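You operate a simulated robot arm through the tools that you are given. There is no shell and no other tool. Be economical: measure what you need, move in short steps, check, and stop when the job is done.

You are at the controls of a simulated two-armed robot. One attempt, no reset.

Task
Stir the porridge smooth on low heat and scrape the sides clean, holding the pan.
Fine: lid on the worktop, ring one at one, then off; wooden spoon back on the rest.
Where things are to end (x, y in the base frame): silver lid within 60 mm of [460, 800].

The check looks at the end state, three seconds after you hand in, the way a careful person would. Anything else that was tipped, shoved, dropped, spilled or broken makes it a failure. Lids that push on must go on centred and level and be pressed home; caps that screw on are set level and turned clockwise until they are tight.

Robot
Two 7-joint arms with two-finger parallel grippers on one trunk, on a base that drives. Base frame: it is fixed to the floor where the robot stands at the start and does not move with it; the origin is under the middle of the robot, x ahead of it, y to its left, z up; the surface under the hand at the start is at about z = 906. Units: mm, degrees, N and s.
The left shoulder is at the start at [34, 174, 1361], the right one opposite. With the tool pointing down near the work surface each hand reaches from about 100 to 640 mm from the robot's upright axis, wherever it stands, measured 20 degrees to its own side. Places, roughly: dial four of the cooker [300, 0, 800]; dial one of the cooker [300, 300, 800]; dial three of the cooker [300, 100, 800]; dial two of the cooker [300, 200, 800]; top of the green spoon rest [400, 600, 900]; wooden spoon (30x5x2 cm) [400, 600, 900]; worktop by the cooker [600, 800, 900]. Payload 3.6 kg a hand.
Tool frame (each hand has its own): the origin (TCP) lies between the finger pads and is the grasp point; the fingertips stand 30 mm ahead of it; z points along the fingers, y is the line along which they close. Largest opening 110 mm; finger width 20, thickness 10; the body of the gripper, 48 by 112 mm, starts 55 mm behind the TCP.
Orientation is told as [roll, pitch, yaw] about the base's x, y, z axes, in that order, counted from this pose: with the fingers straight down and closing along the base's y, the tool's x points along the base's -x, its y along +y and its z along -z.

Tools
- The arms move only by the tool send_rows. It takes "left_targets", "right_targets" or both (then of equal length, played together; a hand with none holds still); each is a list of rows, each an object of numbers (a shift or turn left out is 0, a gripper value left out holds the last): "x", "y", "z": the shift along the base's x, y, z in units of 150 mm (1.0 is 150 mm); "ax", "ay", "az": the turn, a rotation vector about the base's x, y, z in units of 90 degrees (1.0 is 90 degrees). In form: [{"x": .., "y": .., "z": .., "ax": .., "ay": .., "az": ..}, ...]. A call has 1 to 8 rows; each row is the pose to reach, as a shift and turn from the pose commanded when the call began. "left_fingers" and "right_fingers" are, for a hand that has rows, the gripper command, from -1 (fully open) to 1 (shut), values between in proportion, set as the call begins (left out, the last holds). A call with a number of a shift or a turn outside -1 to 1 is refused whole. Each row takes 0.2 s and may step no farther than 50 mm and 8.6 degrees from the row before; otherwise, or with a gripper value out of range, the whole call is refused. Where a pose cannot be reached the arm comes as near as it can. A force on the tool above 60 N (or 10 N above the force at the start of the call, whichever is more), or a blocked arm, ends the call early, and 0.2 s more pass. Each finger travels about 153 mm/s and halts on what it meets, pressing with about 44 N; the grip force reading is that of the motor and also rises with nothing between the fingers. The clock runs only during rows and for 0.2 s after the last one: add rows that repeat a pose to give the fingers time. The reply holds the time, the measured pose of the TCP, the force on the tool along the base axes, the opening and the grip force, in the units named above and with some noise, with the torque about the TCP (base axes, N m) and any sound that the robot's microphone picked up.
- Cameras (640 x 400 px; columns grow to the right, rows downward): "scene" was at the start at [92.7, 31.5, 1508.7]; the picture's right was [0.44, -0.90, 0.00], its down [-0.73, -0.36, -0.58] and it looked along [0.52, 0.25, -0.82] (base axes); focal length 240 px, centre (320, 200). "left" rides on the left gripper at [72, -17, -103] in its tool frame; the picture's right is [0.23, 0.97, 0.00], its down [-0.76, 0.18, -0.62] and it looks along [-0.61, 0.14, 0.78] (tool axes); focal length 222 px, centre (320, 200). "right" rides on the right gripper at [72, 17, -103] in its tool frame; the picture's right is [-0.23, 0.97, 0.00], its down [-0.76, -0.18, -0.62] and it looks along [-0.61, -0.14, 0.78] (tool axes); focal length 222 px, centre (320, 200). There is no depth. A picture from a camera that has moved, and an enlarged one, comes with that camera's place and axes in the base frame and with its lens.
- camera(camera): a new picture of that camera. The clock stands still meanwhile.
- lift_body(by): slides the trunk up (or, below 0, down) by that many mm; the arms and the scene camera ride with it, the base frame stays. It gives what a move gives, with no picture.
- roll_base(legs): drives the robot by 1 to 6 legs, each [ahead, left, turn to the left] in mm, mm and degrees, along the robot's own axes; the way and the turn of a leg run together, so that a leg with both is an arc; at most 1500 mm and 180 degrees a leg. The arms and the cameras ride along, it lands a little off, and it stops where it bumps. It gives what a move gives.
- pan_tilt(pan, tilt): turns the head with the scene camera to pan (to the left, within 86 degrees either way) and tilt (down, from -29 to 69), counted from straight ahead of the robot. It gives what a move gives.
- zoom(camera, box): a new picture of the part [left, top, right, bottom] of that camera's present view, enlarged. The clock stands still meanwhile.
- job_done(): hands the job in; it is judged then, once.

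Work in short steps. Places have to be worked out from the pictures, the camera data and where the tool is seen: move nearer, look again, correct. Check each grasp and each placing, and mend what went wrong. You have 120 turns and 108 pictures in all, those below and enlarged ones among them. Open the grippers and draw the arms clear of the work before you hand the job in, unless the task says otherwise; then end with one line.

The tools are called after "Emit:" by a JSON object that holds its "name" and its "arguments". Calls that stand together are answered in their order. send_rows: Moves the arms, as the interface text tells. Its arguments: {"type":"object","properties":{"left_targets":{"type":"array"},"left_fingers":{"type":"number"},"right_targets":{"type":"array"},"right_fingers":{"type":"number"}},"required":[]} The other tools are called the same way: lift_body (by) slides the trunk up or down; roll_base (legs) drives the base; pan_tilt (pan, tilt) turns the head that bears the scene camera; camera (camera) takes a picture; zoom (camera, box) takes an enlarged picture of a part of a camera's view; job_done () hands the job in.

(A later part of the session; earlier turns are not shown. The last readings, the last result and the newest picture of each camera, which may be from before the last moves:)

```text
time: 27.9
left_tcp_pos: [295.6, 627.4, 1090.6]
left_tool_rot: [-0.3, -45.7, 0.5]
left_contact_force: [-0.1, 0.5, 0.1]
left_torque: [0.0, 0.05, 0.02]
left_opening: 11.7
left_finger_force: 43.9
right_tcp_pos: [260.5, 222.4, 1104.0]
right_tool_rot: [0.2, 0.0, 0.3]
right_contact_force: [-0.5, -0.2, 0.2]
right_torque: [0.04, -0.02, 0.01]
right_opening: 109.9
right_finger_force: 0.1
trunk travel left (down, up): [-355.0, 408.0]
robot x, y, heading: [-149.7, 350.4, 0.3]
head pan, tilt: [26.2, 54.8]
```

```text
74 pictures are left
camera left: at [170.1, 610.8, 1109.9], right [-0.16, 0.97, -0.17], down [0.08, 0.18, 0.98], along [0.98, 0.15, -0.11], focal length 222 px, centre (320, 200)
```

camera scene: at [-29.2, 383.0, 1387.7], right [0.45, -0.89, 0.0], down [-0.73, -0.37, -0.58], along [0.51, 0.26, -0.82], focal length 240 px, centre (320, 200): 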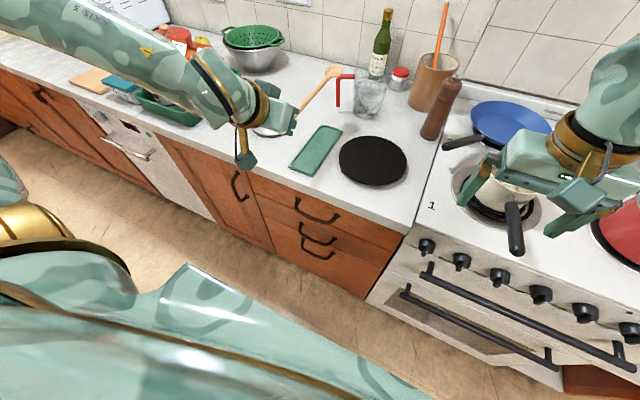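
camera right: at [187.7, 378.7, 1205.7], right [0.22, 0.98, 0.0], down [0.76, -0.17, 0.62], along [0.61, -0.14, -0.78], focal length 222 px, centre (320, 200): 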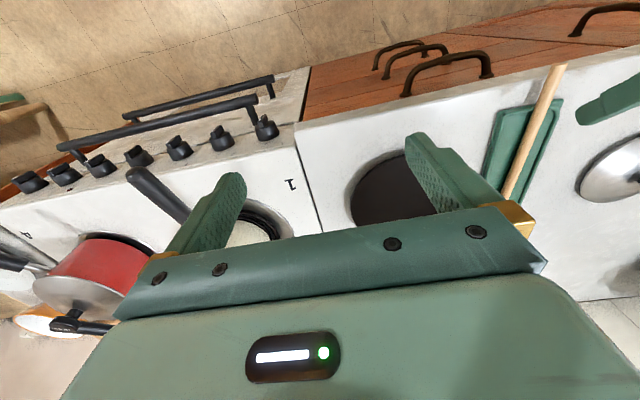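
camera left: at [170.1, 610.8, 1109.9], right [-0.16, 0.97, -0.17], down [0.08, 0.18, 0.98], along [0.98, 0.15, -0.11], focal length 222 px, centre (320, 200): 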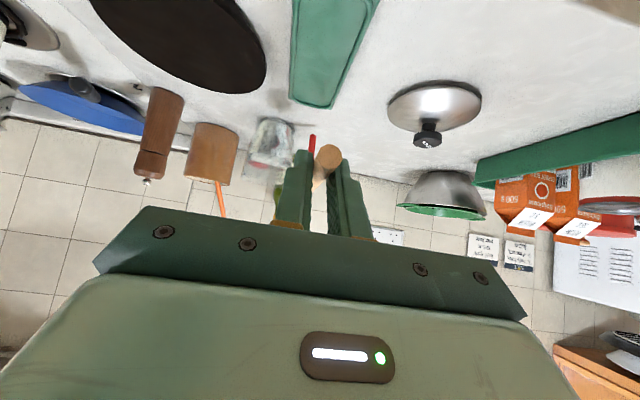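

The spoon is held securely. Triangulation places dial one at about [300, 262, 850]. I look closely at the dial from both cameras.

Emit:
{"name": "zoom", "arguments": {"camera": "scene", "box": [390, 200, 510, 290]}}

Emit:
{"name": "camera", "arguments": {"camera": "right"}}

```text
4.44 times, centred on (450, 245) of scene
camera zoom: at [-29.2, 383.0, 1387.7], right [0.45, -0.89, 0.0], down [-0.73, -0.37, -0.58], along [0.51, 0.26, -0.82], focal length 1066 px, centre (-258, 0)
```

zoom: 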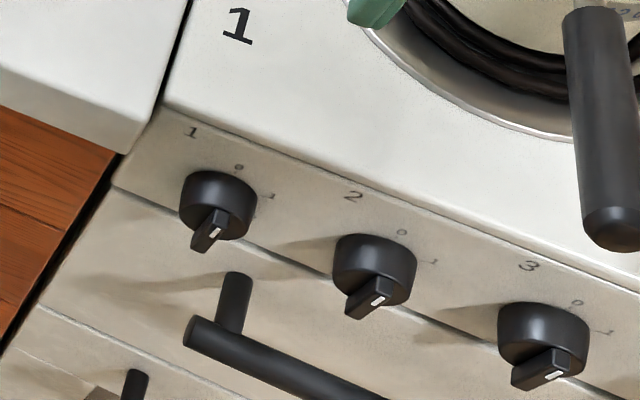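

```text
72 pictures are left
camera right: at [188.1, 238.2, 1205.9], right [0.22, 0.98, 0.0], down [0.76, -0.17, 0.62], along [0.61, -0.14, -0.78], focal length 222 px, centre (320, 200)
```

right: 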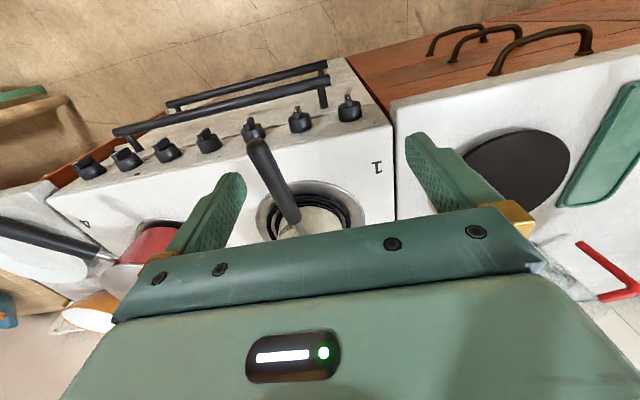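

Labels show "0" near the top of each dial and "1" just clockwise of it. I need a frontal view, so I drive 100 mm left and tilt the right hand forward in front of dial one.

Emit:
{"name": "roll_base", "arguments": {"legs": [[0, 100, 0]]}}

Emit:
{"name": "send_rows", "arguments": {"right_targets": [{"x": -0.04, "y": -0.06, "z": -0.16, "ay": -0.083}, {"x": -0.08, "y": -0.12, "z": -0.33, "ay": -0.167}, {"x": -0.12, "y": -0.2, "z": -0.5, "ay": -0.25}, {"x": -0.16, "y": -0.28, "z": -0.66, "ay": -0.333}, {"x": -0.2, "y": -0.34, "z": -0.83, "ay": -0.417}, {"x": -0.23, "y": -0.38, "z": -1.0, "ay": -0.5}]}}

Emit:
{"name": "camera", "arguments": {"camera": "right"}}

Emit:
{"name": "camera", "arguments": {"camera": "scene"}}

```text
time: 29.1
left_tcp_pos: [297.8, 729.2, 1089.3]
left_tool_rot: [-0.3, -45.7, 0.5]
left_contact_force: [0.4, 1.3, -0.6]
left_torque: [-0.02, 0.09, 0.02]
left_opening: 11.6
left_finger_force: 43.8
right_tcp_pos: [260.8, 322.8, 1102.3]
right_tool_rot: [0.0, 0.0, 0.5]
right_contact_force: [0.4, -0.6, 0.1]
right_torque: [-0.07, 0.03, 0.01]
right_opening: 109.7
right_finger_force: 0.0
trunk travel left (down, up): [-355.0, 408.0]
robot x, y, heading: [-154.2, 449.2, 0.5]
head pan, tilt: [26.2, 54.8]
```

```text
time: 30.4
left_tcp_pos: [295.0, 732.7, 1087.6]
left_tool_rot: [-0.7, -45.8, 0.8]
left_contact_force: [-0.2, 2.2, -0.8]
left_torque: [-0.05, 0.03, -0.08]
left_opening: 11.5
left_finger_force: 43.9
right_tcp_pos: [234.8, 327.1, 1024.0]
right_tool_rot: [-1.4, -43.2, 0.8]
right_contact_force: [-0.8, 0.7, -0.5]
right_torque: [-0.09, -0.05, -0.06]
right_opening: 110.0
right_finger_force: 0.0
right hand out of reach, approached as far as the arm can: row 5, 6
trunk travel left (down, up): [-355.0, 408.0]
robot x, y, heading: [-153.3, 446.5, 0.3]
head pan, tilt: [26.2, 54.8]
```

```text
71 pictures are left
camera right: at [111.2, 343.7, 1047.9], right [0.17, 0.98, 0.14], down [0.13, -0.16, 0.98], along [0.98, -0.15, -0.15], focal length 222 px, centre (320, 200)
```

right: 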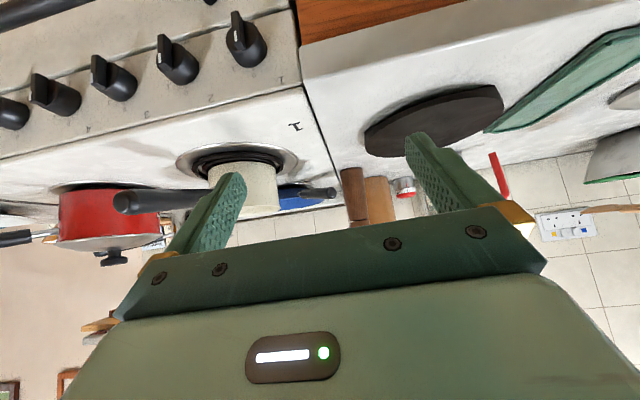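

```text
70 pictures are left
camera scene: at [-30.5, 489.4, 1387.6], right [0.45, -0.89, 0.01], down [-0.73, -0.37, -0.57], along [0.52, 0.25, -0.82], focal length 240 px, centre (320, 200)
```

scene: 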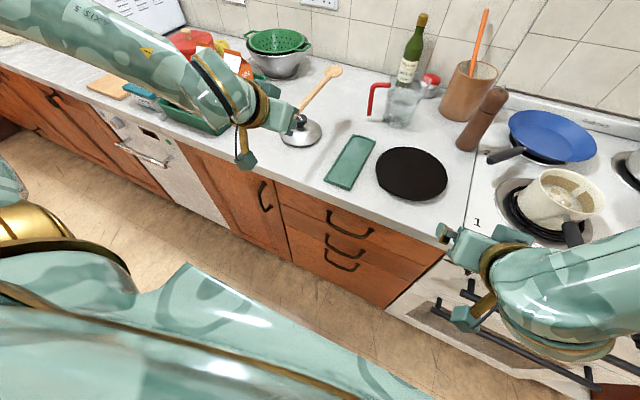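

The hand is height-limited, so I'll lower the trunk after moving the right hand back and raising the left. First a zoom on the dials from this view.

Emit:
{"name": "zoom", "arguments": {"camera": "right", "box": [150, 0, 310, 100]}}

Emit:
{"name": "send_rows", "arguments": {"left_targets": [{"z": 0.25}, {"z": 0.5}, {"z": 0.75}, {"z": 1.0}], "right_targets": [{"x": -0.15}, {"x": -0.3}, {"x": -0.4}, {"x": -0.4}]}}

Emit:
{"name": "lift_body", "arguments": {"by": -170}}

```text
4.00 times, centred on (230, 50) of right
camera zoom: at [111.2, 343.7, 1047.9], right [0.17, 0.98, 0.14], down [0.13, -0.16, 0.98], along [0.98, -0.15, -0.15], focal length 888 px, centre (680, 800)
```

zoom: 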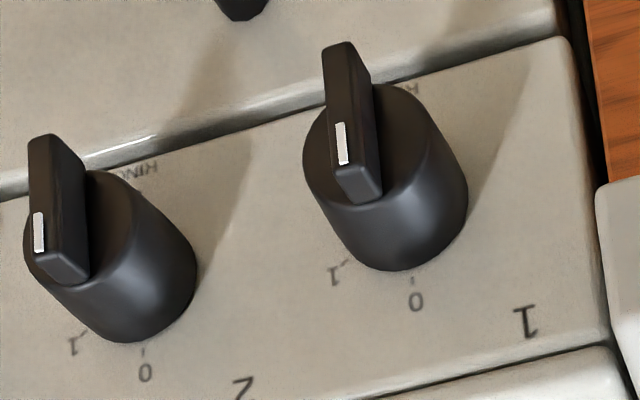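

```text
time: 31.4
left_tcp_pos: [295.9, 727.5, 1240.9]
left_tool_rot: [-0.3, -45.8, 0.5]
left_contact_force: [-0.3, -0.4, -0.6]
left_torque: [-0.01, 0.05, 0.01]
left_opening: 11.4
left_finger_force: 44.0
right_tcp_pos: [209.1, 349.9, 1004.3]
right_tool_rot: [-0.3, -44.9, 0.6]
right_contact_force: [0.3, -0.4, 0.2]
right_torque: [0.02, 0.02, -0.06]
right_opening: 109.8
right_finger_force: 0.1
right hand out of reach, approached as far as the arm can: row 1, 2, 3, 4
trunk travel left (down, up): [-355.0, 408.0]
robot x, y, heading: [-154.6, 450.3, 0.3]
head pan, tilt: [26.2, 54.8]
```

```text
time: 33.4
left_tcp_pos: [296.5, 727.5, 1070.3]
left_tool_rot: [-0.3, -45.7, 0.4]
left_contact_force: [0.7, 0.6, -1.4]
left_torque: [0.02, 0.06, 0.03]
left_opening: 11.6
left_finger_force: 44.2
right_tcp_pos: [225.9, 351.8, 783.3]
right_tool_rot: [-0.4, -35.4, 0.5]
right_contact_force: [-0.1, 0.3, -0.6]
right_torque: [0.0, -0.04, -0.02]
right_opening: 109.8
right_finger_force: 0.1
trunk travel left (down, up): [-185.0, 578.0]
robot x, y, heading: [-152.5, 447.9, 0.7]
head pan, tilt: [26.2, 54.8]
```

The dial's white mark points up at "0", and "1" is roughly 45° clockwise. The hand is now low, at z 783. I take a right-camera view.

Emit:
{"name": "camera", "arguments": {"camera": "right"}}

Emit:
{"name": "camera", "arguments": {"camera": "scene"}}

```text
68 pictures are left
camera right: at [106.2, 367.0, 824.6], right [0.18, 0.98, 0.13], down [0.26, -0.17, 0.95], along [0.95, -0.14, -0.29], focal length 222 px, centre (320, 200)
```

right: 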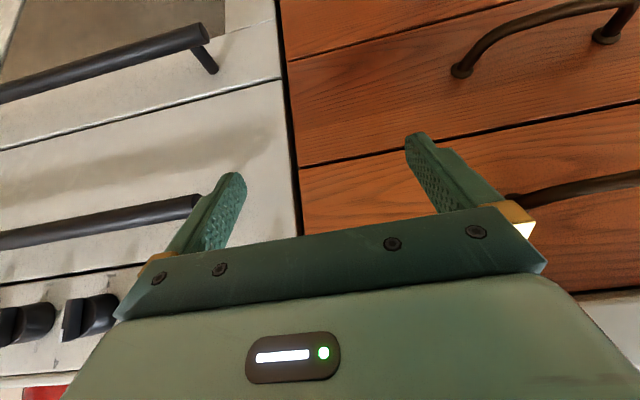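

```text
67 pictures are left
camera scene: at [47.5, 482.9, 1212.9], right [0.45, -0.89, 0.0], down [-0.73, -0.37, -0.58], along [0.51, 0.26, -0.82], focal length 240 px, centre (320, 200)
```

scene: 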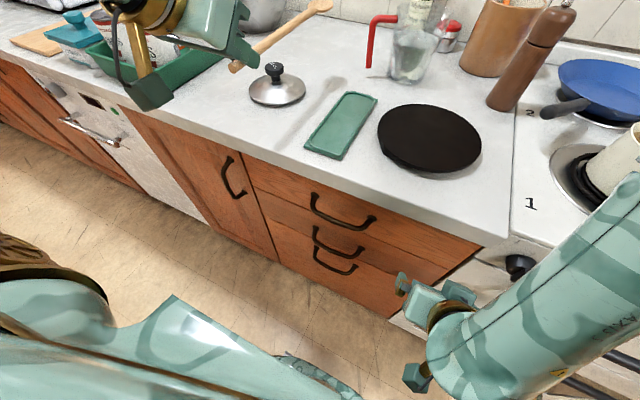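

The arm is folded awkwardly close to the pan handle. I back the robot up 200 mm for room before straightening the hand.

Emit:
{"name": "roll_base", "arguments": {"legs": [[-200, 0, 0]]}}

Emit:
{"name": "send_rows", "arguments": {"right_targets": [{"z": 0.1, "y": -0.1, "ay": -0.083}, {"z": 0.2, "y": -0.2, "ay": -0.167}, {"z": 0.3, "y": -0.3, "ay": -0.25}, {"z": 0.4, "y": -0.4, "ay": -0.333}, {"z": 0.45, "y": -0.5, "ay": -0.417}, {"z": 0.45, "y": -0.55, "ay": -0.5}, {"z": 0.45, "y": -0.55, "ay": -0.58}]}}

Emit:
{"name": "camera", "arguments": {"camera": "scene"}}

```text
time: 35.0
left_tcp_pos: [95.6, 725.8, 1070.0]
left_tool_rot: [-0.3, -45.7, 0.5]
left_contact_force: [-0.3, 0.6, -0.4]
left_torque: [-0.01, 0.03, 0.01]
left_opening: 11.2
left_finger_force: 44.1
right_tcp_pos: [24.8, 350.9, 783.8]
right_tool_rot: [-0.3, -35.4, 0.6]
right_contact_force: [0.2, 0.2, -0.6]
right_torque: [-0.01, -0.03, 0.01]
right_opening: 109.8
right_finger_force: 0.1
trunk travel left (down, up): [-185.0, 578.0]
robot x, y, heading: [-351.6, 448.7, 0.5]
head pan, tilt: [26.2, 54.8]
```

```text
time: 36.6
left_tcp_pos: [96.2, 726.1, 1071.1]
left_tool_rot: [-0.3, -45.7, 0.5]
left_contact_force: [-0.8, -0.6, -0.4]
left_torque: [-0.03, 0.06, 0.01]
left_opening: 11.5
left_finger_force: 44.3
right_tcp_pos: [136.5, 342.9, 996.7]
right_tool_rot: [-7.0, -83.3, 2.2]
right_contact_force: [0.5, 1.0, -0.5]
right_torque: [0.03, 0.03, 0.0]
right_opening: 109.9
right_finger_force: 0.1
right hand out of reach, approached as far as the arm can: row 1, 2, 3, 4, 5, 6, 7
trunk travel left (down, up): [-185.0, 578.0]
robot x, y, heading: [-354.5, 449.7, 0.3]
head pan, tilt: [26.2, 54.8]
```

```text
66 pictures are left
camera scene: at [-152.8, 481.6, 1212.8], right [0.45, -0.89, 0.0], down [-0.73, -0.37, -0.58], along [0.51, 0.26, -0.82], focal length 240 px, centre (320, 200)
```

scene: 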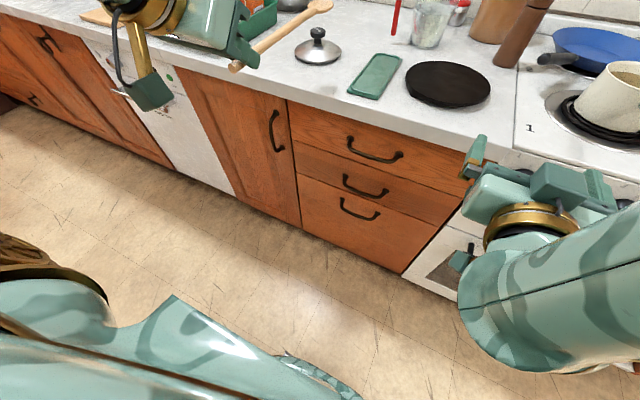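

The hand now points forward at [136, 343, 997]. I go down and right toward the front of dial one.

Emit:
{"name": "send_rows", "arguments": {"right_targets": [{"y": -0.13, "z": -0.2, "ax": 0.02}, {"y": -0.27, "z": -0.4, "ax": 0.04}, {"y": -0.4, "z": -0.6, "ax": 0.06}, {"y": -0.53, "z": -0.8, "ax": 0.07}, {"y": -0.53, "z": -0.97, "ax": 0.07}]}}

Emit:
{"name": "camera", "arguments": {"camera": "scene"}}

```text
time: 37.8
left_tcp_pos: [95.7, 725.9, 1070.4]
left_tool_rot: [-0.2, -45.6, 0.5]
left_contact_force: [0.2, -0.3, -0.3]
left_torque: [0.0, 0.05, -0.01]
left_opening: 11.5
left_finger_force: 44.1
right_tcp_pos: [135.5, 344.8, 991.6]
right_tool_rot: [34.4, -80.4, -39.2]
right_contact_force: [0.8, 0.0, -0.1]
right_torque: [0.02, 0.01, 0.0]
right_opening: 109.9
right_finger_force: 0.0
right hand out of reach, approached as far as the arm can: row 1, 2, 3, 4, 5
trunk travel left (down, up): [-185.0, 578.0]
robot x, y, heading: [-354.9, 449.6, 0.7]
head pan, tilt: [26.2, 54.8]
```

```text
65 pictures are left
camera scene: at [-152.2, 481.5, 1212.7], right [0.45, -0.89, 0.0], down [-0.73, -0.37, -0.58], along [0.51, 0.26, -0.82], focal length 240 px, centre (320, 200)
```

scene: 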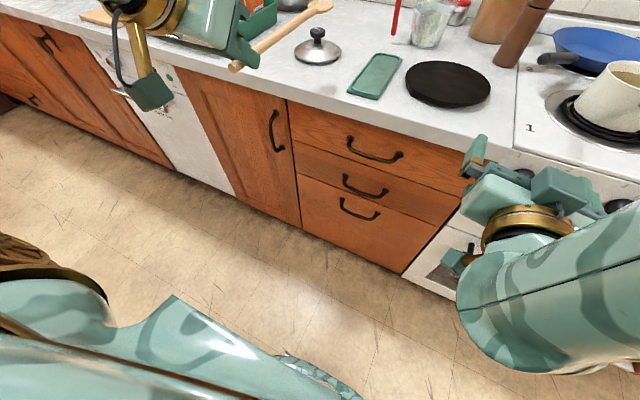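

The arm is jammed near a joint limit. I rotate the hand back toward straight down while moving it outward and up, to restart from a comfortable posture.

Emit:
{"name": "send_rows", "arguments": {"right_targets": [{"y": -0.1, "z": 0.1, "ay": 0.08}, {"y": -0.2, "z": 0.2, "ay": 0.16}, {"y": -0.3, "z": 0.3, "ay": 0.24}, {"y": -0.4, "z": 0.4, "ay": 0.32}, {"y": -0.5, "z": 0.5, "ay": 0.4}, {"y": -0.6, "z": 0.5, "ay": 0.48}, {"y": -0.7, "z": 0.5, "ay": 0.56}, {"y": -0.8, "z": 0.5, "ay": 0.64}]}}

Emit:
{"name": "send_rows", "arguments": {"right_targets": [{"y": -0.25, "ay": 0.08}, {"y": -0.5, "ay": 0.16}, {"y": -0.75, "ay": 0.22}, {"y": -1.0, "ay": 0.27}]}}

```text
time: 39.6
left_tcp_pos: [96.5, 725.8, 1069.2]
left_tool_rot: [-0.2, -45.6, 0.4]
left_contact_force: [0.1, 0.4, -0.2]
left_torque: [0.04, 0.05, 0.02]
left_opening: 11.5
left_finger_force: 43.9
right_tcp_pos: [138.5, 226.8, 1070.4]
right_tool_rot: [-1.2, -25.1, -6.6]
right_contact_force: [0.1, 0.0, -0.3]
right_torque: [-0.01, 0.04, 0.02]
right_opening: 110.0
right_finger_force: 0.1
right hand out of reach, approached as far as the arm can: row 1, 2
trunk travel left (down, up): [-185.0, 578.0]
robot x, y, heading: [-356.2, 448.9, 0.6]
head pan, tilt: [26.2, 54.8]
```

```text
time: 40.6
left_tcp_pos: [96.4, 727.1, 1068.4]
left_tool_rot: [-0.4, -45.7, 0.5]
left_contact_force: [-1.0, 0.3, -1.1]
left_torque: [-0.02, 0.08, -0.02]
left_opening: 11.3
left_finger_force: 43.5
right_tcp_pos: [142.0, 103.7, 1040.0]
right_tool_rot: [-4.0, -1.1, -6.1]
right_contact_force: [0.0, 0.9, -1.0]
right_torque: [-0.02, 0.04, -0.03]
right_opening: 109.9
right_finger_force: 0.0
right hand out of reach, approached as far as the arm can: row 4
trunk travel left (down, up): [-185.0, 578.0]
robot x, y, heading: [-352.8, 448.7, 0.4]
head pan, tilt: [26.2, 54.8]
```

Now the hand is on its own side. I tilt forward again here while lowering, still well clear of the cooker (x≈80–140).

Emit:
{"name": "send_rows", "arguments": {"right_targets": [{"x": -0.06, "y": 0.05, "z": -0.1, "ay": -0.09}, {"x": -0.12, "y": 0.1, "z": -0.2, "ay": -0.18}, {"x": -0.2, "y": 0.15, "z": -0.3, "ay": -0.27}, {"x": -0.27, "y": 0.2, "z": -0.4, "ay": -0.36}, {"x": -0.35, "y": 0.25, "z": -0.5, "ay": -0.45}, {"x": -0.4, "y": 0.3, "z": -0.6, "ay": -0.54}, {"x": -0.4, "y": 0.3, "z": -0.7, "ay": -0.63}, {"x": -0.4, "y": 0.3, "z": -0.8, "ay": -0.72}]}}

Emit:
{"name": "send_rows", "arguments": {"right_targets": [{"z": -0.1, "ay": -0.09}, {"z": -0.2, "ay": -0.18}, {"z": -0.4, "ay": -0.25}]}}

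Emit:
{"name": "camera", "arguments": {"camera": "right"}}

```text
time: 42.4
left_tcp_pos: [94.9, 724.9, 1069.6]
left_tool_rot: [-0.2, -45.6, 0.4]
left_contact_force: [-0.1, 0.3, -0.2]
left_torque: [-0.01, 0.12, 0.02]
left_opening: 11.0
left_finger_force: 44.5
right_tcp_pos: [123.3, 50.1, 937.6]
right_tool_rot: [7.4, -65.0, -10.6]
right_contact_force: [-3.3, -2.2, -5.1]
right_torque: [0.07, -0.45, 0.13]
right_opening: 109.9
right_finger_force: 0.1
right hand out of reach, approached as far as the arm can: row 5, 6, 7, 8
trunk travel left (down, up): [-185.0, 578.0]
robot x, y, heading: [-354.6, 447.8, 0.2]
head pan, tilt: [26.2, 54.8]
```

```text
time: 43.2
left_tcp_pos: [95.2, 725.6, 1070.1]
left_tool_rot: [-0.1, -45.6, 0.5]
left_contact_force: [0.6, -0.4, -1.1]
left_torque: [-0.01, 0.1, 0.01]
left_opening: 11.4
left_finger_force: 43.9
right_tcp_pos: [101.0, 12.0, 903.5]
right_tool_rot: [69.7, -83.7, -73.1]
right_contact_force: [0.0, 0.5, 1.0]
right_torque: [0.02, -0.01, 0.03]
right_opening: 110.0
right_finger_force: 0.0
right hand out of reach, approached as far as the arm can: row 1, 2, 3
trunk travel left (down, up): [-185.0, 578.0]
robot x, y, heading: [-354.2, 447.8, 0.6]
head pan, tilt: [26.2, 54.8]
```

```text
64 pictures are left
camera right: at [-2.5, 41.6, 835.1], right [0.07, 0.94, 0.33], down [-0.61, -0.22, 0.76], along [0.79, -0.25, 0.56], focal length 222 px, centre (320, 200)
```

right: 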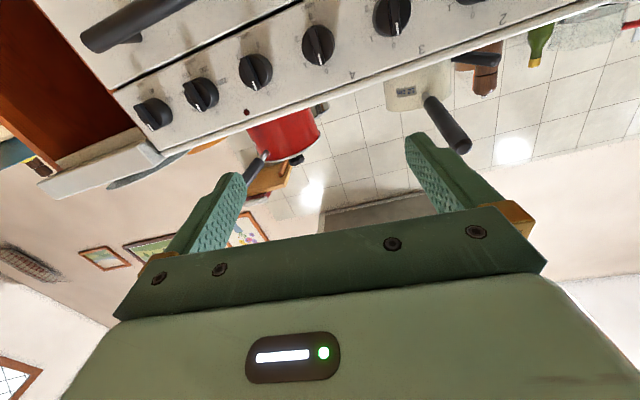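

A fully horizontal hand is awkward. A 45° forward-down tilt suits the dial blade and stays clear of the pan handle, so I ease the hand back to about -45° tilt.

Emit:
{"name": "send_rows", "arguments": {"right_targets": [{"x": -0.05, "y": 0.16, "ay": 0.07}, {"x": -0.1, "y": 0.33, "ay": 0.14}, {"x": -0.16, "y": 0.5, "ay": 0.21}, {"x": -0.22, "y": 0.67, "ay": 0.28}, {"x": -0.28, "y": 0.84, "ay": 0.35}, {"x": -0.33, "y": 1.0, "ay": 0.42}]}}

Emit:
{"name": "camera", "arguments": {"camera": "right"}}

```text
time: 44.6
left_tcp_pos: [98.8, 728.3, 1067.9]
left_tool_rot: [-0.5, -45.4, 0.5]
left_contact_force: [0.9, -0.1, -1.0]
left_torque: [-0.04, 0.1, -0.05]
left_opening: 11.6
left_finger_force: 44.2
right_tcp_pos: [141.9, 124.3, 917.3]
right_tool_rot: [6.5, -49.6, -10.6]
right_contact_force: [1.1, 1.4, -0.2]
right_torque: [-0.03, 0.0, -0.07]
right_opening: 110.0
right_finger_force: 0.0
right hand out of reach, approached as far as the arm can: row 1, 2, 3, 4, 5, 6
trunk travel left (down, up): [-185.0, 578.0]
robot x, y, heading: [-350.3, 444.9, 0.7]
head pan, tilt: [26.2, 54.8]
```

```text
63 pictures are left
camera right: at [18.1, 151.8, 928.6], right [0.24, 0.94, 0.24], down [-0.01, -0.25, 0.97], along [0.97, -0.23, -0.05], focal length 222 px, centre (320, 200)
```

right: 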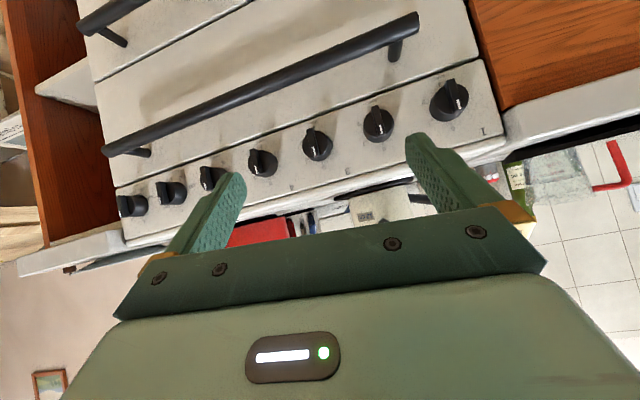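

This posture (hand at about [492, -321] relative to the base) works. I drive so that this places the hand just in front of dial one.

Emit:
{"name": "roll_base", "arguments": {"legs": [[0, 135, 0], [70, 0, 0]]}}

Emit:
{"name": "zoom", "arguments": {"camera": "right", "box": [220, 0, 420, 200]}}

Emit:
{"name": "camera", "arguments": {"camera": "scene"}}

```text
time: 46.5
left_tcp_pos: [166.9, 861.3, 1067.8]
left_tool_rot: [-0.2, -45.5, 0.5]
left_contact_force: [-0.1, 0.6, -1.7]
left_torque: [-0.02, 0.1, -0.02]
left_opening: 11.5
left_finger_force: 43.6
right_tcp_pos: [210.3, 258.8, 917.1]
right_tool_rot: [6.5, -49.6, -10.3]
right_contact_force: [-0.1, 0.6, -0.1]
right_torque: [0.01, 0.0, -0.01]
right_opening: 110.0
right_finger_force: 0.1
trunk travel left (down, up): [-185.0, 578.0]
robot x, y, heading: [-282.1, 584.9, 0.7]
head pan, tilt: [26.2, 54.8]
```

```text
2.00 times, centred on (320, 100) of right
camera zoom: at [85.8, 285.4, 928.4], right [0.23, 0.94, 0.24], down [-0.01, -0.25, 0.97], along [0.97, -0.23, -0.05], focal length 444 px, centre (320, 400)
```

zoom: 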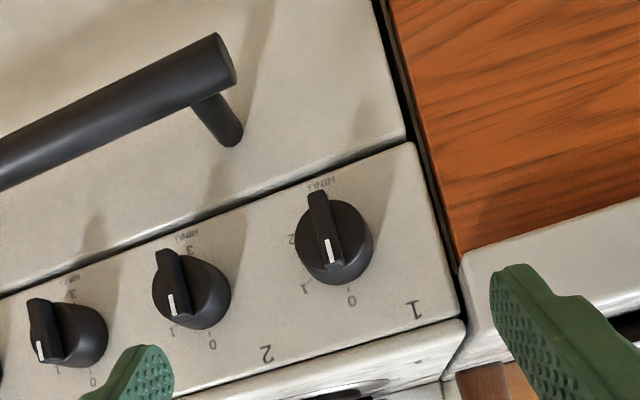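

```text
61 pictures are left
camera scene: at [-81.8, 616.2, 1212.4], right [0.45, -0.89, 0.0], down [-0.73, -0.37, -0.57], along [0.51, 0.26, -0.82], focal length 240 px, centre (320, 200)
```

scene: 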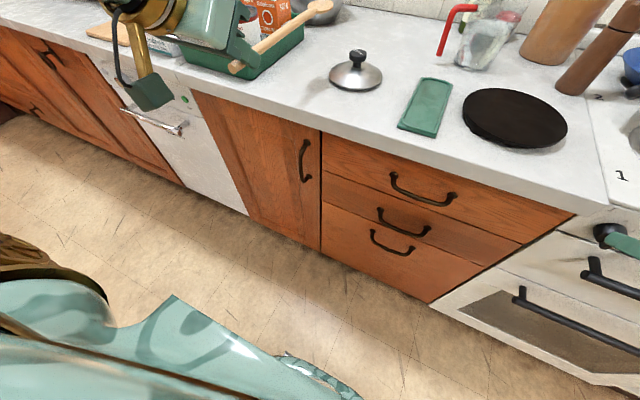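

Dial one: labels 0 at the top, 1 about 50–60° clockwise, then 2 and 3. The blade front is at x≈281, y≈261.5, with the dial axis at z≈843. I narrow the fingers, square up the hand, and move to a pre-grip point.

Emit:
{"name": "send_rows", "arguments": {"right_targets": [{"x": 0.08, "y": 0.01, "z": -0.09, "ax": -0.02, "az": 0.03}, {"x": 0.167, "y": 0.02, "z": -0.18, "ax": -0.041, "az": 0.057}], "right_fingers": 0.27}}

Emit:
{"name": "camera", "arguments": {"camera": "right"}}

```text
time: 47.1
left_tcp_pos: [164.8, 859.9, 1068.4]
left_tool_rot: [-0.4, -45.6, 0.5]
left_contact_force: [0.5, -0.3, -1.2]
left_torque: [0.02, 0.07, -0.01]
left_opening: 11.5
left_finger_force: 44.3
right_tcp_pos: [235.5, 256.1, 897.2]
right_tool_rot: [0.9, -49.6, -0.7]
right_contact_force: [0.2, 0.2, -0.1]
right_torque: [0.03, 0.0, 0.01]
right_opening: 40.3
right_finger_force: 0.0
right hand out of reach, approached as far as the arm can: row 1, 2
trunk travel left (down, up): [-185.0, 578.0]
robot x, y, heading: [-282.7, 579.1, 0.7]
head pan, tilt: [26.2, 54.8]
```

```text
60 pictures are left
camera right: at [110.6, 273.5, 907.6], right [0.15, 0.97, 0.18], down [0.02, -0.19, 0.98], along [0.99, -0.14, -0.04], focal length 222 px, centre (320, 200)
```

right: 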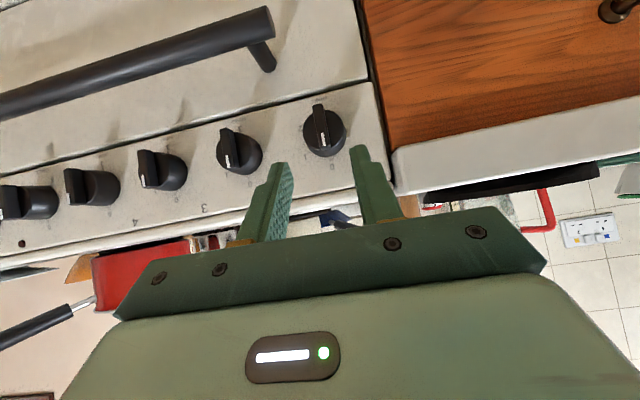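

The arm is near a limit, so I use the trunk (-33 mm) and base (+12 mm) to reach the dial, then check.

Emit:
{"name": "lift_body", "arguments": {"by": -33}}

Emit:
{"name": "roll_base", "arguments": {"legs": [[12, 5, 0]]}}

Emit:
{"name": "zoom", "arguments": {"camera": "right", "box": [220, 60, 420, 260]}}

```text
time: 47.9
left_tcp_pos: [176.7, 861.5, 1025.6]
left_tool_rot: [-0.3, -43.4, 0.5]
left_contact_force: [0.2, 1.0, 0.0]
left_torque: [0.0, 0.03, -0.02]
left_opening: 11.5
left_finger_force: 43.7
right_tcp_pos: [238.7, 256.2, 859.5]
right_tool_rot: [1.1, -48.9, -0.7]
right_contact_force: [-0.4, -0.1, 0.7]
right_torque: [-0.02, -0.02, -0.02]
right_opening: 40.4
right_finger_force: 0.1
trunk travel left (down, up): [-152.0, 611.0]
robot x, y, heading: [-282.2, 581.5, 0.4]
head pan, tilt: [26.2, 54.8]
```

```text
time: 48.6
left_tcp_pos: [191.0, 867.0, 1023.1]
left_tool_rot: [-0.3, -43.3, 0.5]
left_contact_force: [1.6, -0.3, -1.6]
left_torque: [-0.02, 0.08, -0.01]
left_opening: 11.4
left_finger_force: 44.0
right_tcp_pos: [251.8, 262.0, 858.3]
right_tool_rot: [0.9, -48.8, -0.7]
right_contact_force: [0.2, -0.9, -1.3]
right_torque: [-0.02, -0.02, -0.01]
right_opening: 40.2
right_finger_force: 0.1
trunk travel left (down, up): [-152.0, 611.0]
robot x, y, heading: [-273.4, 588.7, 0.3]
head pan, tilt: [26.2, 54.8]
```

```text
2.00 times, centred on (320, 160) of right
camera zoom: at [126.2, 277.8, 871.3], right [0.15, 0.97, 0.18], down [0.03, -0.19, 0.98], along [0.99, -0.14, -0.06], focal length 444 px, centre (320, 280)
```

zoom: 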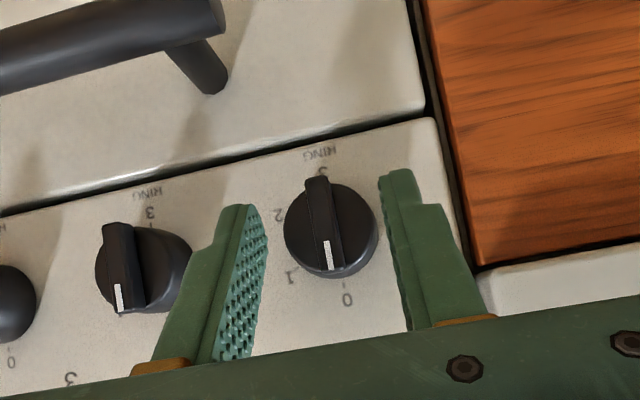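

The frontal view confirms 60° steps (0, 1, 2, 3), with the mark on 0. The fingers straddle the blade, so I move about 8 mm in, 5 mm up, and close.

Emit:
{"name": "send_rows", "arguments": {"right_targets": [{"x": 0.03, "z": 0.02}, {"x": 0.06, "z": 0.035}]}}

Emit:
{"name": "send_rows", "arguments": {"right_targets": [{"x": 0}, {"x": 0}], "right_fingers": 1}}

Emit:
{"name": "zoom", "arguments": {"camera": "right", "box": [220, 60, 420, 260]}}

```text
time: 49.2
left_tcp_pos: [190.0, 866.2, 1024.6]
left_tool_rot: [-0.4, -43.4, 0.4]
left_contact_force: [-0.5, 0.8, -0.8]
left_torque: [-0.03, 0.07, -0.02]
left_opening: 11.4
left_finger_force: 43.5
right_tcp_pos: [259.4, 261.3, 863.2]
right_tool_rot: [1.0, -48.8, -0.6]
right_contact_force: [-0.1, 0.2, -0.1]
right_torque: [-0.02, 0.0, -0.02]
right_opening: 39.8
right_finger_force: 0.1
trunk travel left (down, up): [-152.0, 611.0]
robot x, y, heading: [-270.5, 587.4, 0.3]
head pan, tilt: [26.2, 54.8]
```

```text
time: 49.8
left_tcp_pos: [190.6, 866.0, 1023.7]
left_tool_rot: [-0.3, -43.4, 0.6]
left_contact_force: [0.0, 1.0, -0.5]
left_torque: [0.01, 0.08, -0.04]
left_opening: 11.5
left_finger_force: 44.2
right_tcp_pos: [259.8, 260.9, 864.8]
right_tool_rot: [1.0, -48.8, -0.8]
right_contact_force: [1.3, -3.8, 3.9]
right_torque: [-0.14, 0.8, -0.17]
right_opening: 8.8
right_finger_force: 44.6
trunk travel left (down, up): [-152.0, 611.0]
robot x, y, heading: [-271.7, 589.1, 0.5]
head pan, tilt: [26.2, 54.8]
```

```text
2.00 times, centred on (320, 160) of right
camera zoom: at [134.7, 277.1, 876.7], right [0.15, 0.97, 0.18], down [0.03, -0.19, 0.98], along [0.99, -0.14, -0.06], focal length 444 px, centre (320, 280)
```

zoom: 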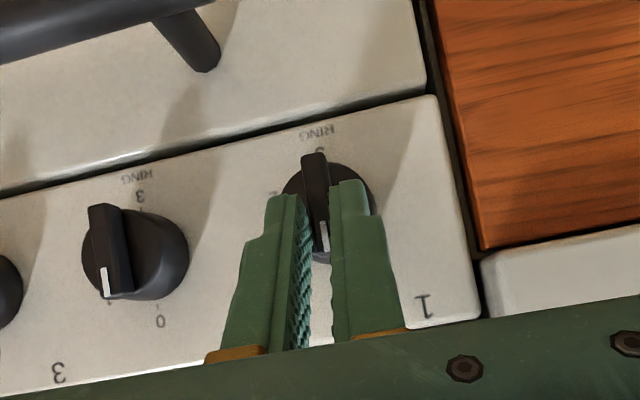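

The blade is gripped at 8.8 mm. I turn the dial clockwise about its axis, the first 30° of 60°.

Emit:
{"name": "send_rows", "arguments": {"right_targets": [{"y": -0.019, "z": -0.0013, "ax": 0.0833}, {"y": -0.0376, "z": -0.005, "ax": 0.1667}, {"y": -0.0556, "z": -0.011, "ax": 0.25}, {"y": -0.0727, "z": -0.0195, "ax": 0.3333}]}}

Emit:
{"name": "camera", "arguments": {"camera": "right"}}

```text
time: 50.8
left_tcp_pos: [190.4, 866.7, 1025.3]
left_tool_rot: [-0.2, -43.4, 0.5]
left_contact_force: [-0.5, -0.1, -0.9]
left_torque: [0.02, 0.04, -0.04]
left_opening: 11.3
left_finger_force: 43.4
right_tcp_pos: [259.9, 250.6, 862.1]
right_tool_rot: [42.2, -40.3, -30.5]
right_contact_force: [1.6, -7.9, 6.0]
right_torque: [-0.09, 0.32, 0.08]
right_opening: 8.8
right_finger_force: 45.5
trunk travel left (down, up): [-152.0, 611.0]
robot x, y, heading: [-275.0, 589.7, 0.5]
head pan, tilt: [26.2, 54.8]
```

```text
57 pictures are left
camera right: at [134.7, 257.1, 880.4], right [0.15, 0.75, 0.65], down [0.03, -0.66, 0.75], along [0.99, -0.09, -0.12], focal length 222 px, centre (320, 200)
```

right: 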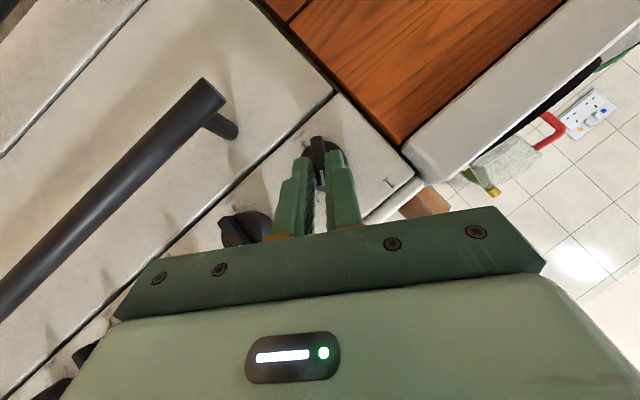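

Turning well. I do the remaining 30°.

Emit:
{"name": "send_rows", "arguments": {"right_targets": [{"y": -0.0158, "z": -0.0105, "ax": 0.0833}, {"y": -0.03, "z": -0.0232, "ax": 0.1667}, {"y": -0.0427, "z": -0.0372, "ax": 0.25}, {"y": -0.0533, "z": -0.0532, "ax": 0.3333}]}}

Emit:
{"name": "zoom", "arguments": {"camera": "right", "box": [220, 80, 420, 260]}}

```text
time: 51.8
left_tcp_pos: [191.1, 872.0, 1022.0]
left_tool_rot: [-0.5, -43.3, 0.9]
left_contact_force: [0.2, 0.3, -0.4]
left_torque: [0.02, 0.1, -0.01]
left_opening: 11.5
left_finger_force: 44.2
right_tcp_pos: [258.9, 241.6, 856.8]
right_tool_rot: [63.2, -26.5, -42.8]
right_contact_force: [14.1, 34.7, -0.5]
right_torque: [0.74, -0.21, 0.99]
right_opening: 8.0
right_finger_force: 44.7
right hand out of reach, approached as far as the arm can: row 4
trunk travel left (down, up): [-152.0, 611.0]
robot x, y, heading: [-269.3, 589.2, 0.6]
head pan, tilt: [26.2, 54.8]
```

```text
2.22 times, centred on (320, 170) of right
camera zoom: at [133.3, 241.4, 879.8], right [0.16, 0.45, 0.88], down [0.03, -0.89, 0.45], along [0.99, -0.05, -0.16], focal length 494 px, centre (320, 267)
```

zoom: 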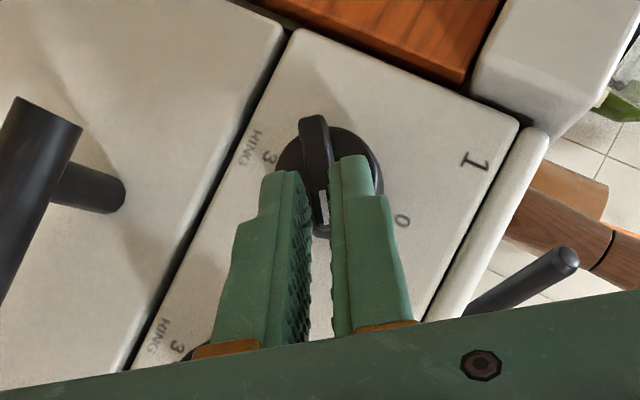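

The dial is near 1, about 57–60°. A side force suggests something is touching, so I open the fingers slightly and back straight out.

Emit:
{"name": "send_rows", "arguments": {"right_targets": [{"x": 0}, {"x": -0.1, "y": -0.04, "z": 0.03}, {"x": -0.25, "y": -0.12, "z": 0.09}, {"x": -0.45, "y": -0.2, "z": 0.15}], "right_fingers": 0.55}}

Emit:
{"name": "camera", "arguments": {"camera": "right"}}

```text
time: 52.8
left_tcp_pos: [190.1, 865.4, 1024.7]
left_tool_rot: [-0.3, -43.4, 0.4]
left_contact_force: [-0.1, 0.8, -0.3]
left_torque: [0.0, 0.05, 0.03]
left_opening: 11.6
left_finger_force: 44.2
right_tcp_pos: [188.5, 202.4, 880.3]
right_tool_rot: [63.5, -26.5, -43.6]
right_contact_force: [0.0, -0.7, -0.4]
right_torque: [0.01, 0.01, 0.0]
right_opening: 24.8
right_finger_force: 0.1
trunk travel left (down, up): [-152.0, 611.0]
robot x, y, heading: [-274.0, 588.4, 0.4]
head pan, tilt: [26.2, 54.8]
```

```text
55 pictures are left
camera right: at [62.8, 204.3, 902.4], right [0.17, 0.44, 0.88], down [0.01, -0.89, 0.45], along [0.99, -0.06, -0.15], focal length 222 px, centre (320, 200)
```

right: 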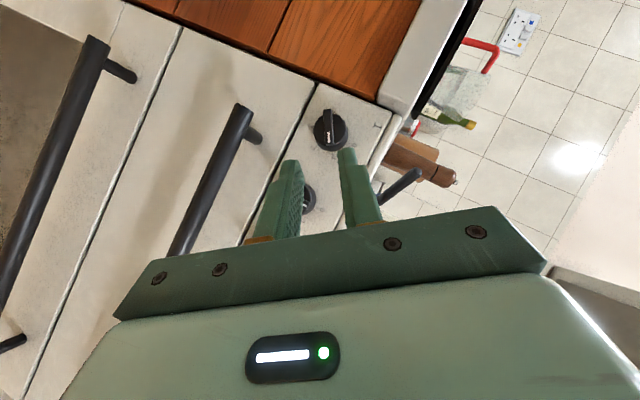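

Emit:
{"name": "zoom", "arguments": {"camera": "right", "box": [270, 80, 400, 220]}}

```text
2.86 times, centred on (335, 150) of right
camera zoom: at [62.8, 204.3, 902.4], right [0.17, 0.44, 0.88], down [0.01, -0.89, 0.45], along [0.99, -0.06, -0.15], focal length 635 px, centre (277, 343)
```

zoom: 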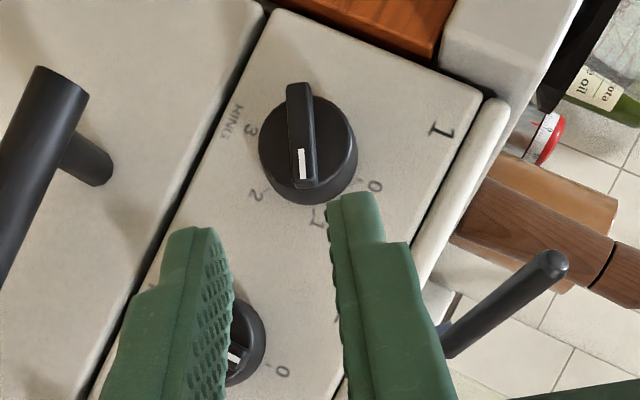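

Dial one's mark is on "1". Next I unroll the right hand, staying clear in front of the cooker.

Emit:
{"name": "send_rows", "arguments": {"right_targets": [{"x": -0.03, "ax": -0.083}, {"x": -0.06, "ax": -0.167}, {"x": -0.1, "ax": -0.25}, {"x": -0.1, "ax": -0.333}, {"x": -0.1, "y": 0.1, "z": 0.05, "ax": -0.417}, {"x": -0.1, "y": 0.2, "z": 0.1, "ax": -0.5}, {"x": -0.1, "y": 0.3, "z": 0.15, "ax": -0.583}, {"x": -0.1, "y": 0.35, "z": 0.2, "ax": -0.667}]}}

Emit:
{"name": "zoom", "arguments": {"camera": "right", "box": [120, 20, 440, 220]}}

```text
time: 54.6
left_tcp_pos: [190.6, 866.8, 1023.7]
left_tool_rot: [-0.2, -43.4, 0.5]
left_contact_force: [0.3, -0.4, -0.6]
left_torque: [0.0, 0.04, -0.02]
left_opening: 11.6
left_finger_force: 43.9
right_tcp_pos: [227.3, 229.9, 912.6]
right_tool_rot: [-10.7, -49.4, 7.1]
right_contact_force: [0.0, 0.4, -0.5]
right_torque: [0.02, 0.03, 0.01]
right_opening: 24.7
right_finger_force: 0.1
right hand out of reach, approached as far as the arm can: row 5, 6, 7, 8
trunk travel left (down, up): [-152.0, 611.0]
robot x, y, heading: [-273.5, 586.9, 0.8]
head pan, tilt: [26.2, 54.8]
```

```text
2.00 times, centred on (280, 120) of right
camera zoom: at [102.7, 249.7, 921.4], right [0.17, 0.98, 0.05], down [0.01, -0.06, 1.0], along [0.99, -0.16, -0.02], focal length 444 px, centre (400, 360)
```

zoom: 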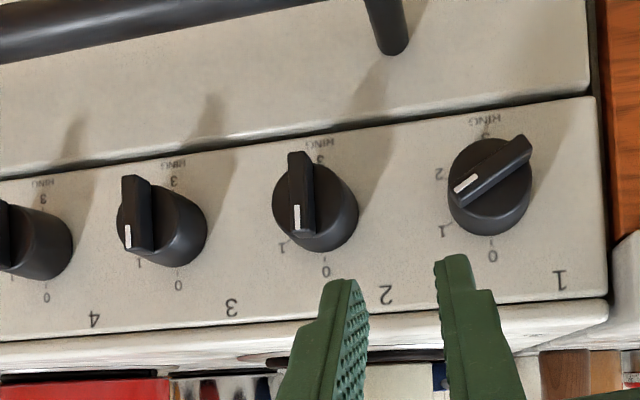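

Dial one is clearly on "1" and dial two is undisturbed at 0. I raise the trunk to working height.

Emit:
{"name": "lift_body", "arguments": {"by": 240}}

Emit:
{"name": "camera", "arguments": {"camera": "scene"}}

```text
time: 57.1
left_tcp_pos: [191.5, 866.7, 1264.7]
left_tool_rot: [-0.2, -43.3, 0.5]
left_contact_force: [-0.3, 0.6, -1.0]
left_torque: [-0.02, 0.08, 0.02]
left_opening: 11.5
left_finger_force: 44.1
right_tcp_pos: [227.8, 228.9, 1153.0]
right_tool_rot: [-10.6, -49.3, 7.0]
right_contact_force: [0.5, 0.5, -0.2]
right_torque: [-0.01, 0.0, -0.01]
right_opening: 24.9
right_finger_force: 0.0
trunk travel left (down, up): [-392.0, 371.0]
robot x, y, heading: [-273.2, 588.8, 0.6]
head pan, tilt: [26.2, 54.8]
```

```text
52 pictures are left
camera scene: at [-159.6, 620.7, 1424.9], right [0.45, -0.89, 0.0], down [-0.73, -0.37, -0.58], along [0.51, 0.26, -0.82], focal length 240 px, centre (320, 200)
```

scene: 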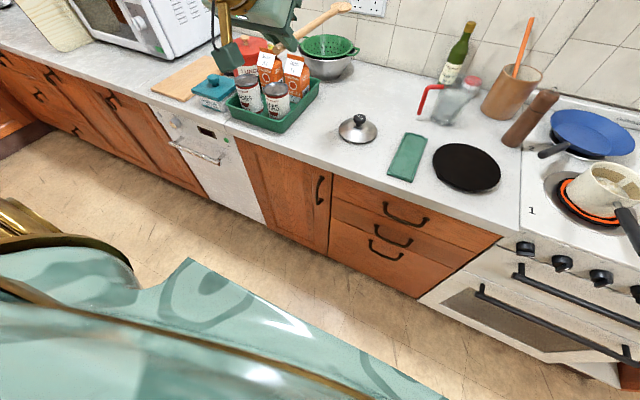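

The ring glows on low. I test whether the left arm can cross further right when its hand is yawed right, turning it -60° while moving right.

Emit:
{"name": "send_rows", "arguments": {"left_targets": [{"y": -0.12, "az": -0.09}, {"y": -0.25, "az": -0.18}, {"y": -0.38, "az": -0.27}, {"y": -0.5, "az": -0.36}, {"y": -0.63, "az": -0.45}, {"y": -0.75, "az": -0.54}, {"y": -0.88, "az": -0.63}, {"y": -1.0, "az": -0.72}]}}

Emit:
{"name": "send_rows", "arguments": {"left_targets": [{"x": 0.05, "y": -0.25}, {"x": 0.1, "y": -0.5}, {"x": 0.15, "y": -0.75}, {"x": 0.2, "y": -1.0}]}}

```text
time: 58.9
left_tcp_pos: [191.5, 715.3, 1265.1]
left_tool_rot: [-0.4, -43.4, -64.4]
left_contact_force: [0.4, -0.8, -0.5]
left_torque: [0.08, 0.02, 0.01]
left_opening: 11.5
left_finger_force: 43.6
right_tcp_pos: [227.8, 228.1, 1153.3]
right_tool_rot: [-10.7, -49.3, 6.9]
right_contact_force: [0.8, -0.6, -0.6]
right_torque: [0.01, 0.0, -0.01]
right_opening: 24.8
right_finger_force: 0.0
trunk travel left (down, up): [-392.0, 371.0]
robot x, y, heading: [-272.7, 587.0, 0.5]
head pan, tilt: [26.2, 54.8]
```

```text
time: 59.9
left_tcp_pos: [211.7, 605.8, 1265.4]
left_tool_rot: [-0.2, -43.4, -64.3]
left_contact_force: [-0.7, -0.5, -0.7]
left_torque: [0.04, 0.05, 0.01]
left_opening: 11.7
left_finger_force: 43.5
left hand out of reach, approached as far as the arm can: row 4
right_tcp_pos: [227.8, 229.3, 1154.2]
right_tool_rot: [-10.7, -49.3, 7.0]
right_contact_force: [-0.1, 0.5, 0.2]
right_torque: [-0.04, 0.01, -0.01]
right_opening: 24.8
right_finger_force: 0.0
trunk travel left (down, up): [-392.0, 371.0]
robot x, y, heading: [-272.0, 590.7, 0.5]
head pan, tilt: [26.2, 54.8]
```

With yaw the left arm crosses nicely (bearing about 2°). I now dip the spoon about 70° by rotating the hand about its closing axis, still in front of the counter.

Emit:
{"name": "send_rows", "arguments": {"left_targets": [{"ax": 0.0845, "ay": 0.0405}, {"ax": 0.169, "ay": 0.081}, {"ax": 0.2535, "ay": 0.1215}, {"ax": 0.338, "ay": 0.162}, {"ax": 0.4225, "ay": 0.2025}, {"ax": 0.507, "ay": 0.243}, {"ax": 0.5915, "ay": 0.2835}, {"ax": 0.676, "ay": 0.324}]}}

Emit:
{"name": "camera", "arguments": {"camera": "scene"}}

```text
time: 61.7
left_tcp_pos: [127.8, 793.9, 1210.6]
left_tool_rot: [0.1, 21.9, -64.3]
left_contact_force: [0.3, -0.4, -1.4]
left_torque: [0.02, 0.02, 0.02]
left_opening: 11.2
left_finger_force: 44.1
left hand out of reach, approached as far as the arm can: row 1, 2, 3, 4, 5, 6, 7, 8
right_tcp_pos: [227.5, 228.7, 1152.0]
right_tool_rot: [-10.8, -49.5, 7.0]
right_contact_force: [0.1, 0.1, 0.4]
right_torque: [-0.03, 0.01, -0.01]
right_opening: 24.9
right_finger_force: 0.1
trunk travel left (down, up): [-392.0, 371.0]
robot x, y, heading: [-274.8, 587.2, 0.8]
head pan, tilt: [26.2, 54.8]
```

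```text
51 pictures are left
camera scene: at [-159.6, 620.6, 1425.0], right [0.45, -0.89, 0.0], down [-0.73, -0.37, -0.58], along [0.51, 0.26, -0.82], focal length 240 px, centre (320, 200)
```

scene: 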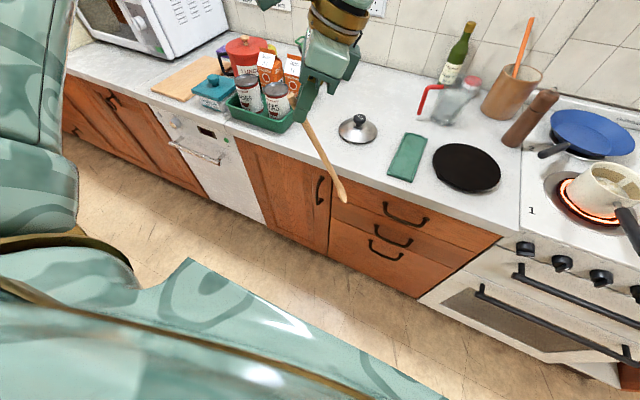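

Rule found: the left wrist cannot cross inside its shoulder line. A near-vertical spoon with the hand leaning out to the left (yaw about +90°) satisfies this, so I spin the hand in yaw here, in front of the counter.

Emit:
{"name": "send_rows", "arguments": {"left_targets": [{"az": 0.094}, {"az": 0.188}, {"az": 0.282}, {"az": 0.376}, {"az": 0.47}, {"az": 0.564}, {"az": 0.658}, {"az": 0.752}]}}

Emit:
{"name": "send_rows", "arguments": {"left_targets": [{"az": 0.094}, {"az": 0.188}, {"az": 0.282}, {"az": 0.376}, {"az": 0.47}, {"az": 0.564}, {"az": 0.658}, {"az": 0.752}]}}

```text
time: 63.5
left_tcp_pos: [124.7, 787.8, 1152.9]
left_tool_rot: [-0.1, 23.8, 0.7]
left_contact_force: [0.0, -0.7, 0.3]
left_torque: [-0.02, -0.02, 0.01]
left_opening: 11.5
left_finger_force: 44.0
left hand out of reach, approached as far as the arm can: row 1, 2, 3, 4, 5, 6, 7, 8
right_tcp_pos: [228.2, 229.9, 1153.8]
right_tool_rot: [-10.8, -49.5, 7.1]
right_contact_force: [-0.6, 0.9, -0.2]
right_torque: [-0.04, 0.0, -0.02]
right_opening: 24.9
right_finger_force: 0.0
trunk travel left (down, up): [-392.0, 371.0]
robot x, y, heading: [-271.7, 587.7, 0.4]
head pan, tilt: [26.2, 54.8]
```

```text
time: 65.3
left_tcp_pos: [125.4, 785.5, 1153.1]
left_tool_rot: [-0.1, 24.0, 71.2]
left_contact_force: [-0.4, -0.7, -0.3]
left_torque: [0.0, -0.01, -0.01]
left_opening: 11.2
left_finger_force: 43.8
right_tcp_pos: [226.6, 227.1, 1152.8]
right_tool_rot: [-10.6, -49.5, 7.0]
right_contact_force: [-0.6, 0.0, -0.3]
right_torque: [-0.02, 0.01, 0.01]
right_opening: 24.5
right_finger_force: 0.0
trunk travel left (down, up): [-392.0, 371.0]
robot x, y, heading: [-271.3, 592.1, 0.4]
head pan, tilt: [26.2, 54.8]
```

Yaw 71° reached without trouble. I now pitch the spoon the last 20° to vertical and take a look.

Emit:
{"name": "send_rows", "arguments": {"left_targets": [{"z": 0.15, "ax": -0.07, "ay": 0.024}, {"z": 0.3, "ax": -0.14, "ay": 0.048}, {"z": 0.45, "ax": -0.21, "ay": 0.0725}, {"z": 0.6, "ax": -0.21, "ay": 0.0725}]}}

Emit:
{"name": "camera", "arguments": {"camera": "scene"}}

Emit:
{"name": "camera", "arguments": {"camera": "left"}}

```text
time: 66.3
left_tcp_pos: [111.7, 766.8, 1215.6]
left_tool_rot: [-0.8, 43.5, 71.2]
left_contact_force: [0.3, 0.6, -0.6]
left_torque: [0.03, -0.01, 0.01]
left_opening: 11.7
left_finger_force: 44.1
left hand out of reach, approached as far as the arm can: row 3, 4
right_tcp_pos: [227.7, 228.9, 1154.7]
right_tool_rot: [-10.7, -49.4, 7.0]
right_contact_force: [0.9, 0.0, -0.1]
right_torque: [-0.01, 0.0, -0.04]
right_opening: 24.9
right_finger_force: 0.1
trunk travel left (down, up): [-392.0, 371.0]
robot x, y, heading: [-270.4, 589.7, 0.5]
head pan, tilt: [26.2, 54.8]
```

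```text
50 pictures are left
camera scene: at [-159.9, 620.5, 1425.0], right [0.45, -0.89, 0.0], down [-0.73, -0.37, -0.58], along [0.51, 0.26, -0.82], focal length 240 px, centre (320, 200)
```

scene: 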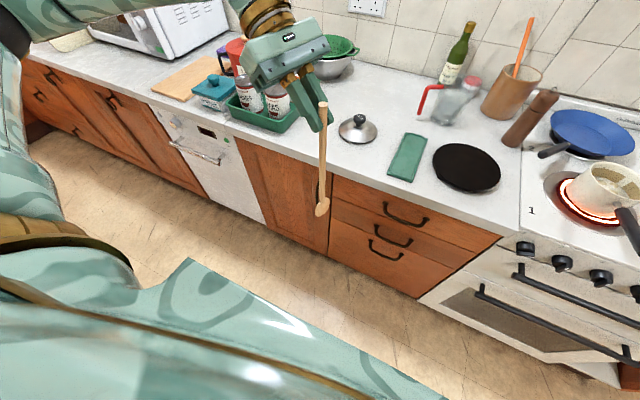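

```text
49 pictures are left
camera left: at [130.8, 779.0, 1339.4], right [-0.98, 0.15, 0.15], down [0.14, 0.99, -0.07], along [-0.16, -0.05, -0.99], focal length 222 px, centre (320, 200)
```

left: 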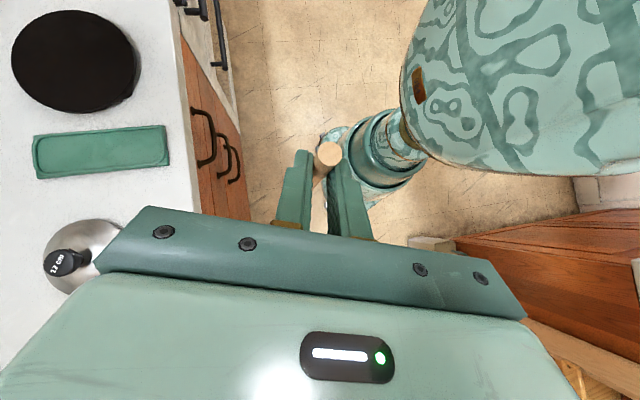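

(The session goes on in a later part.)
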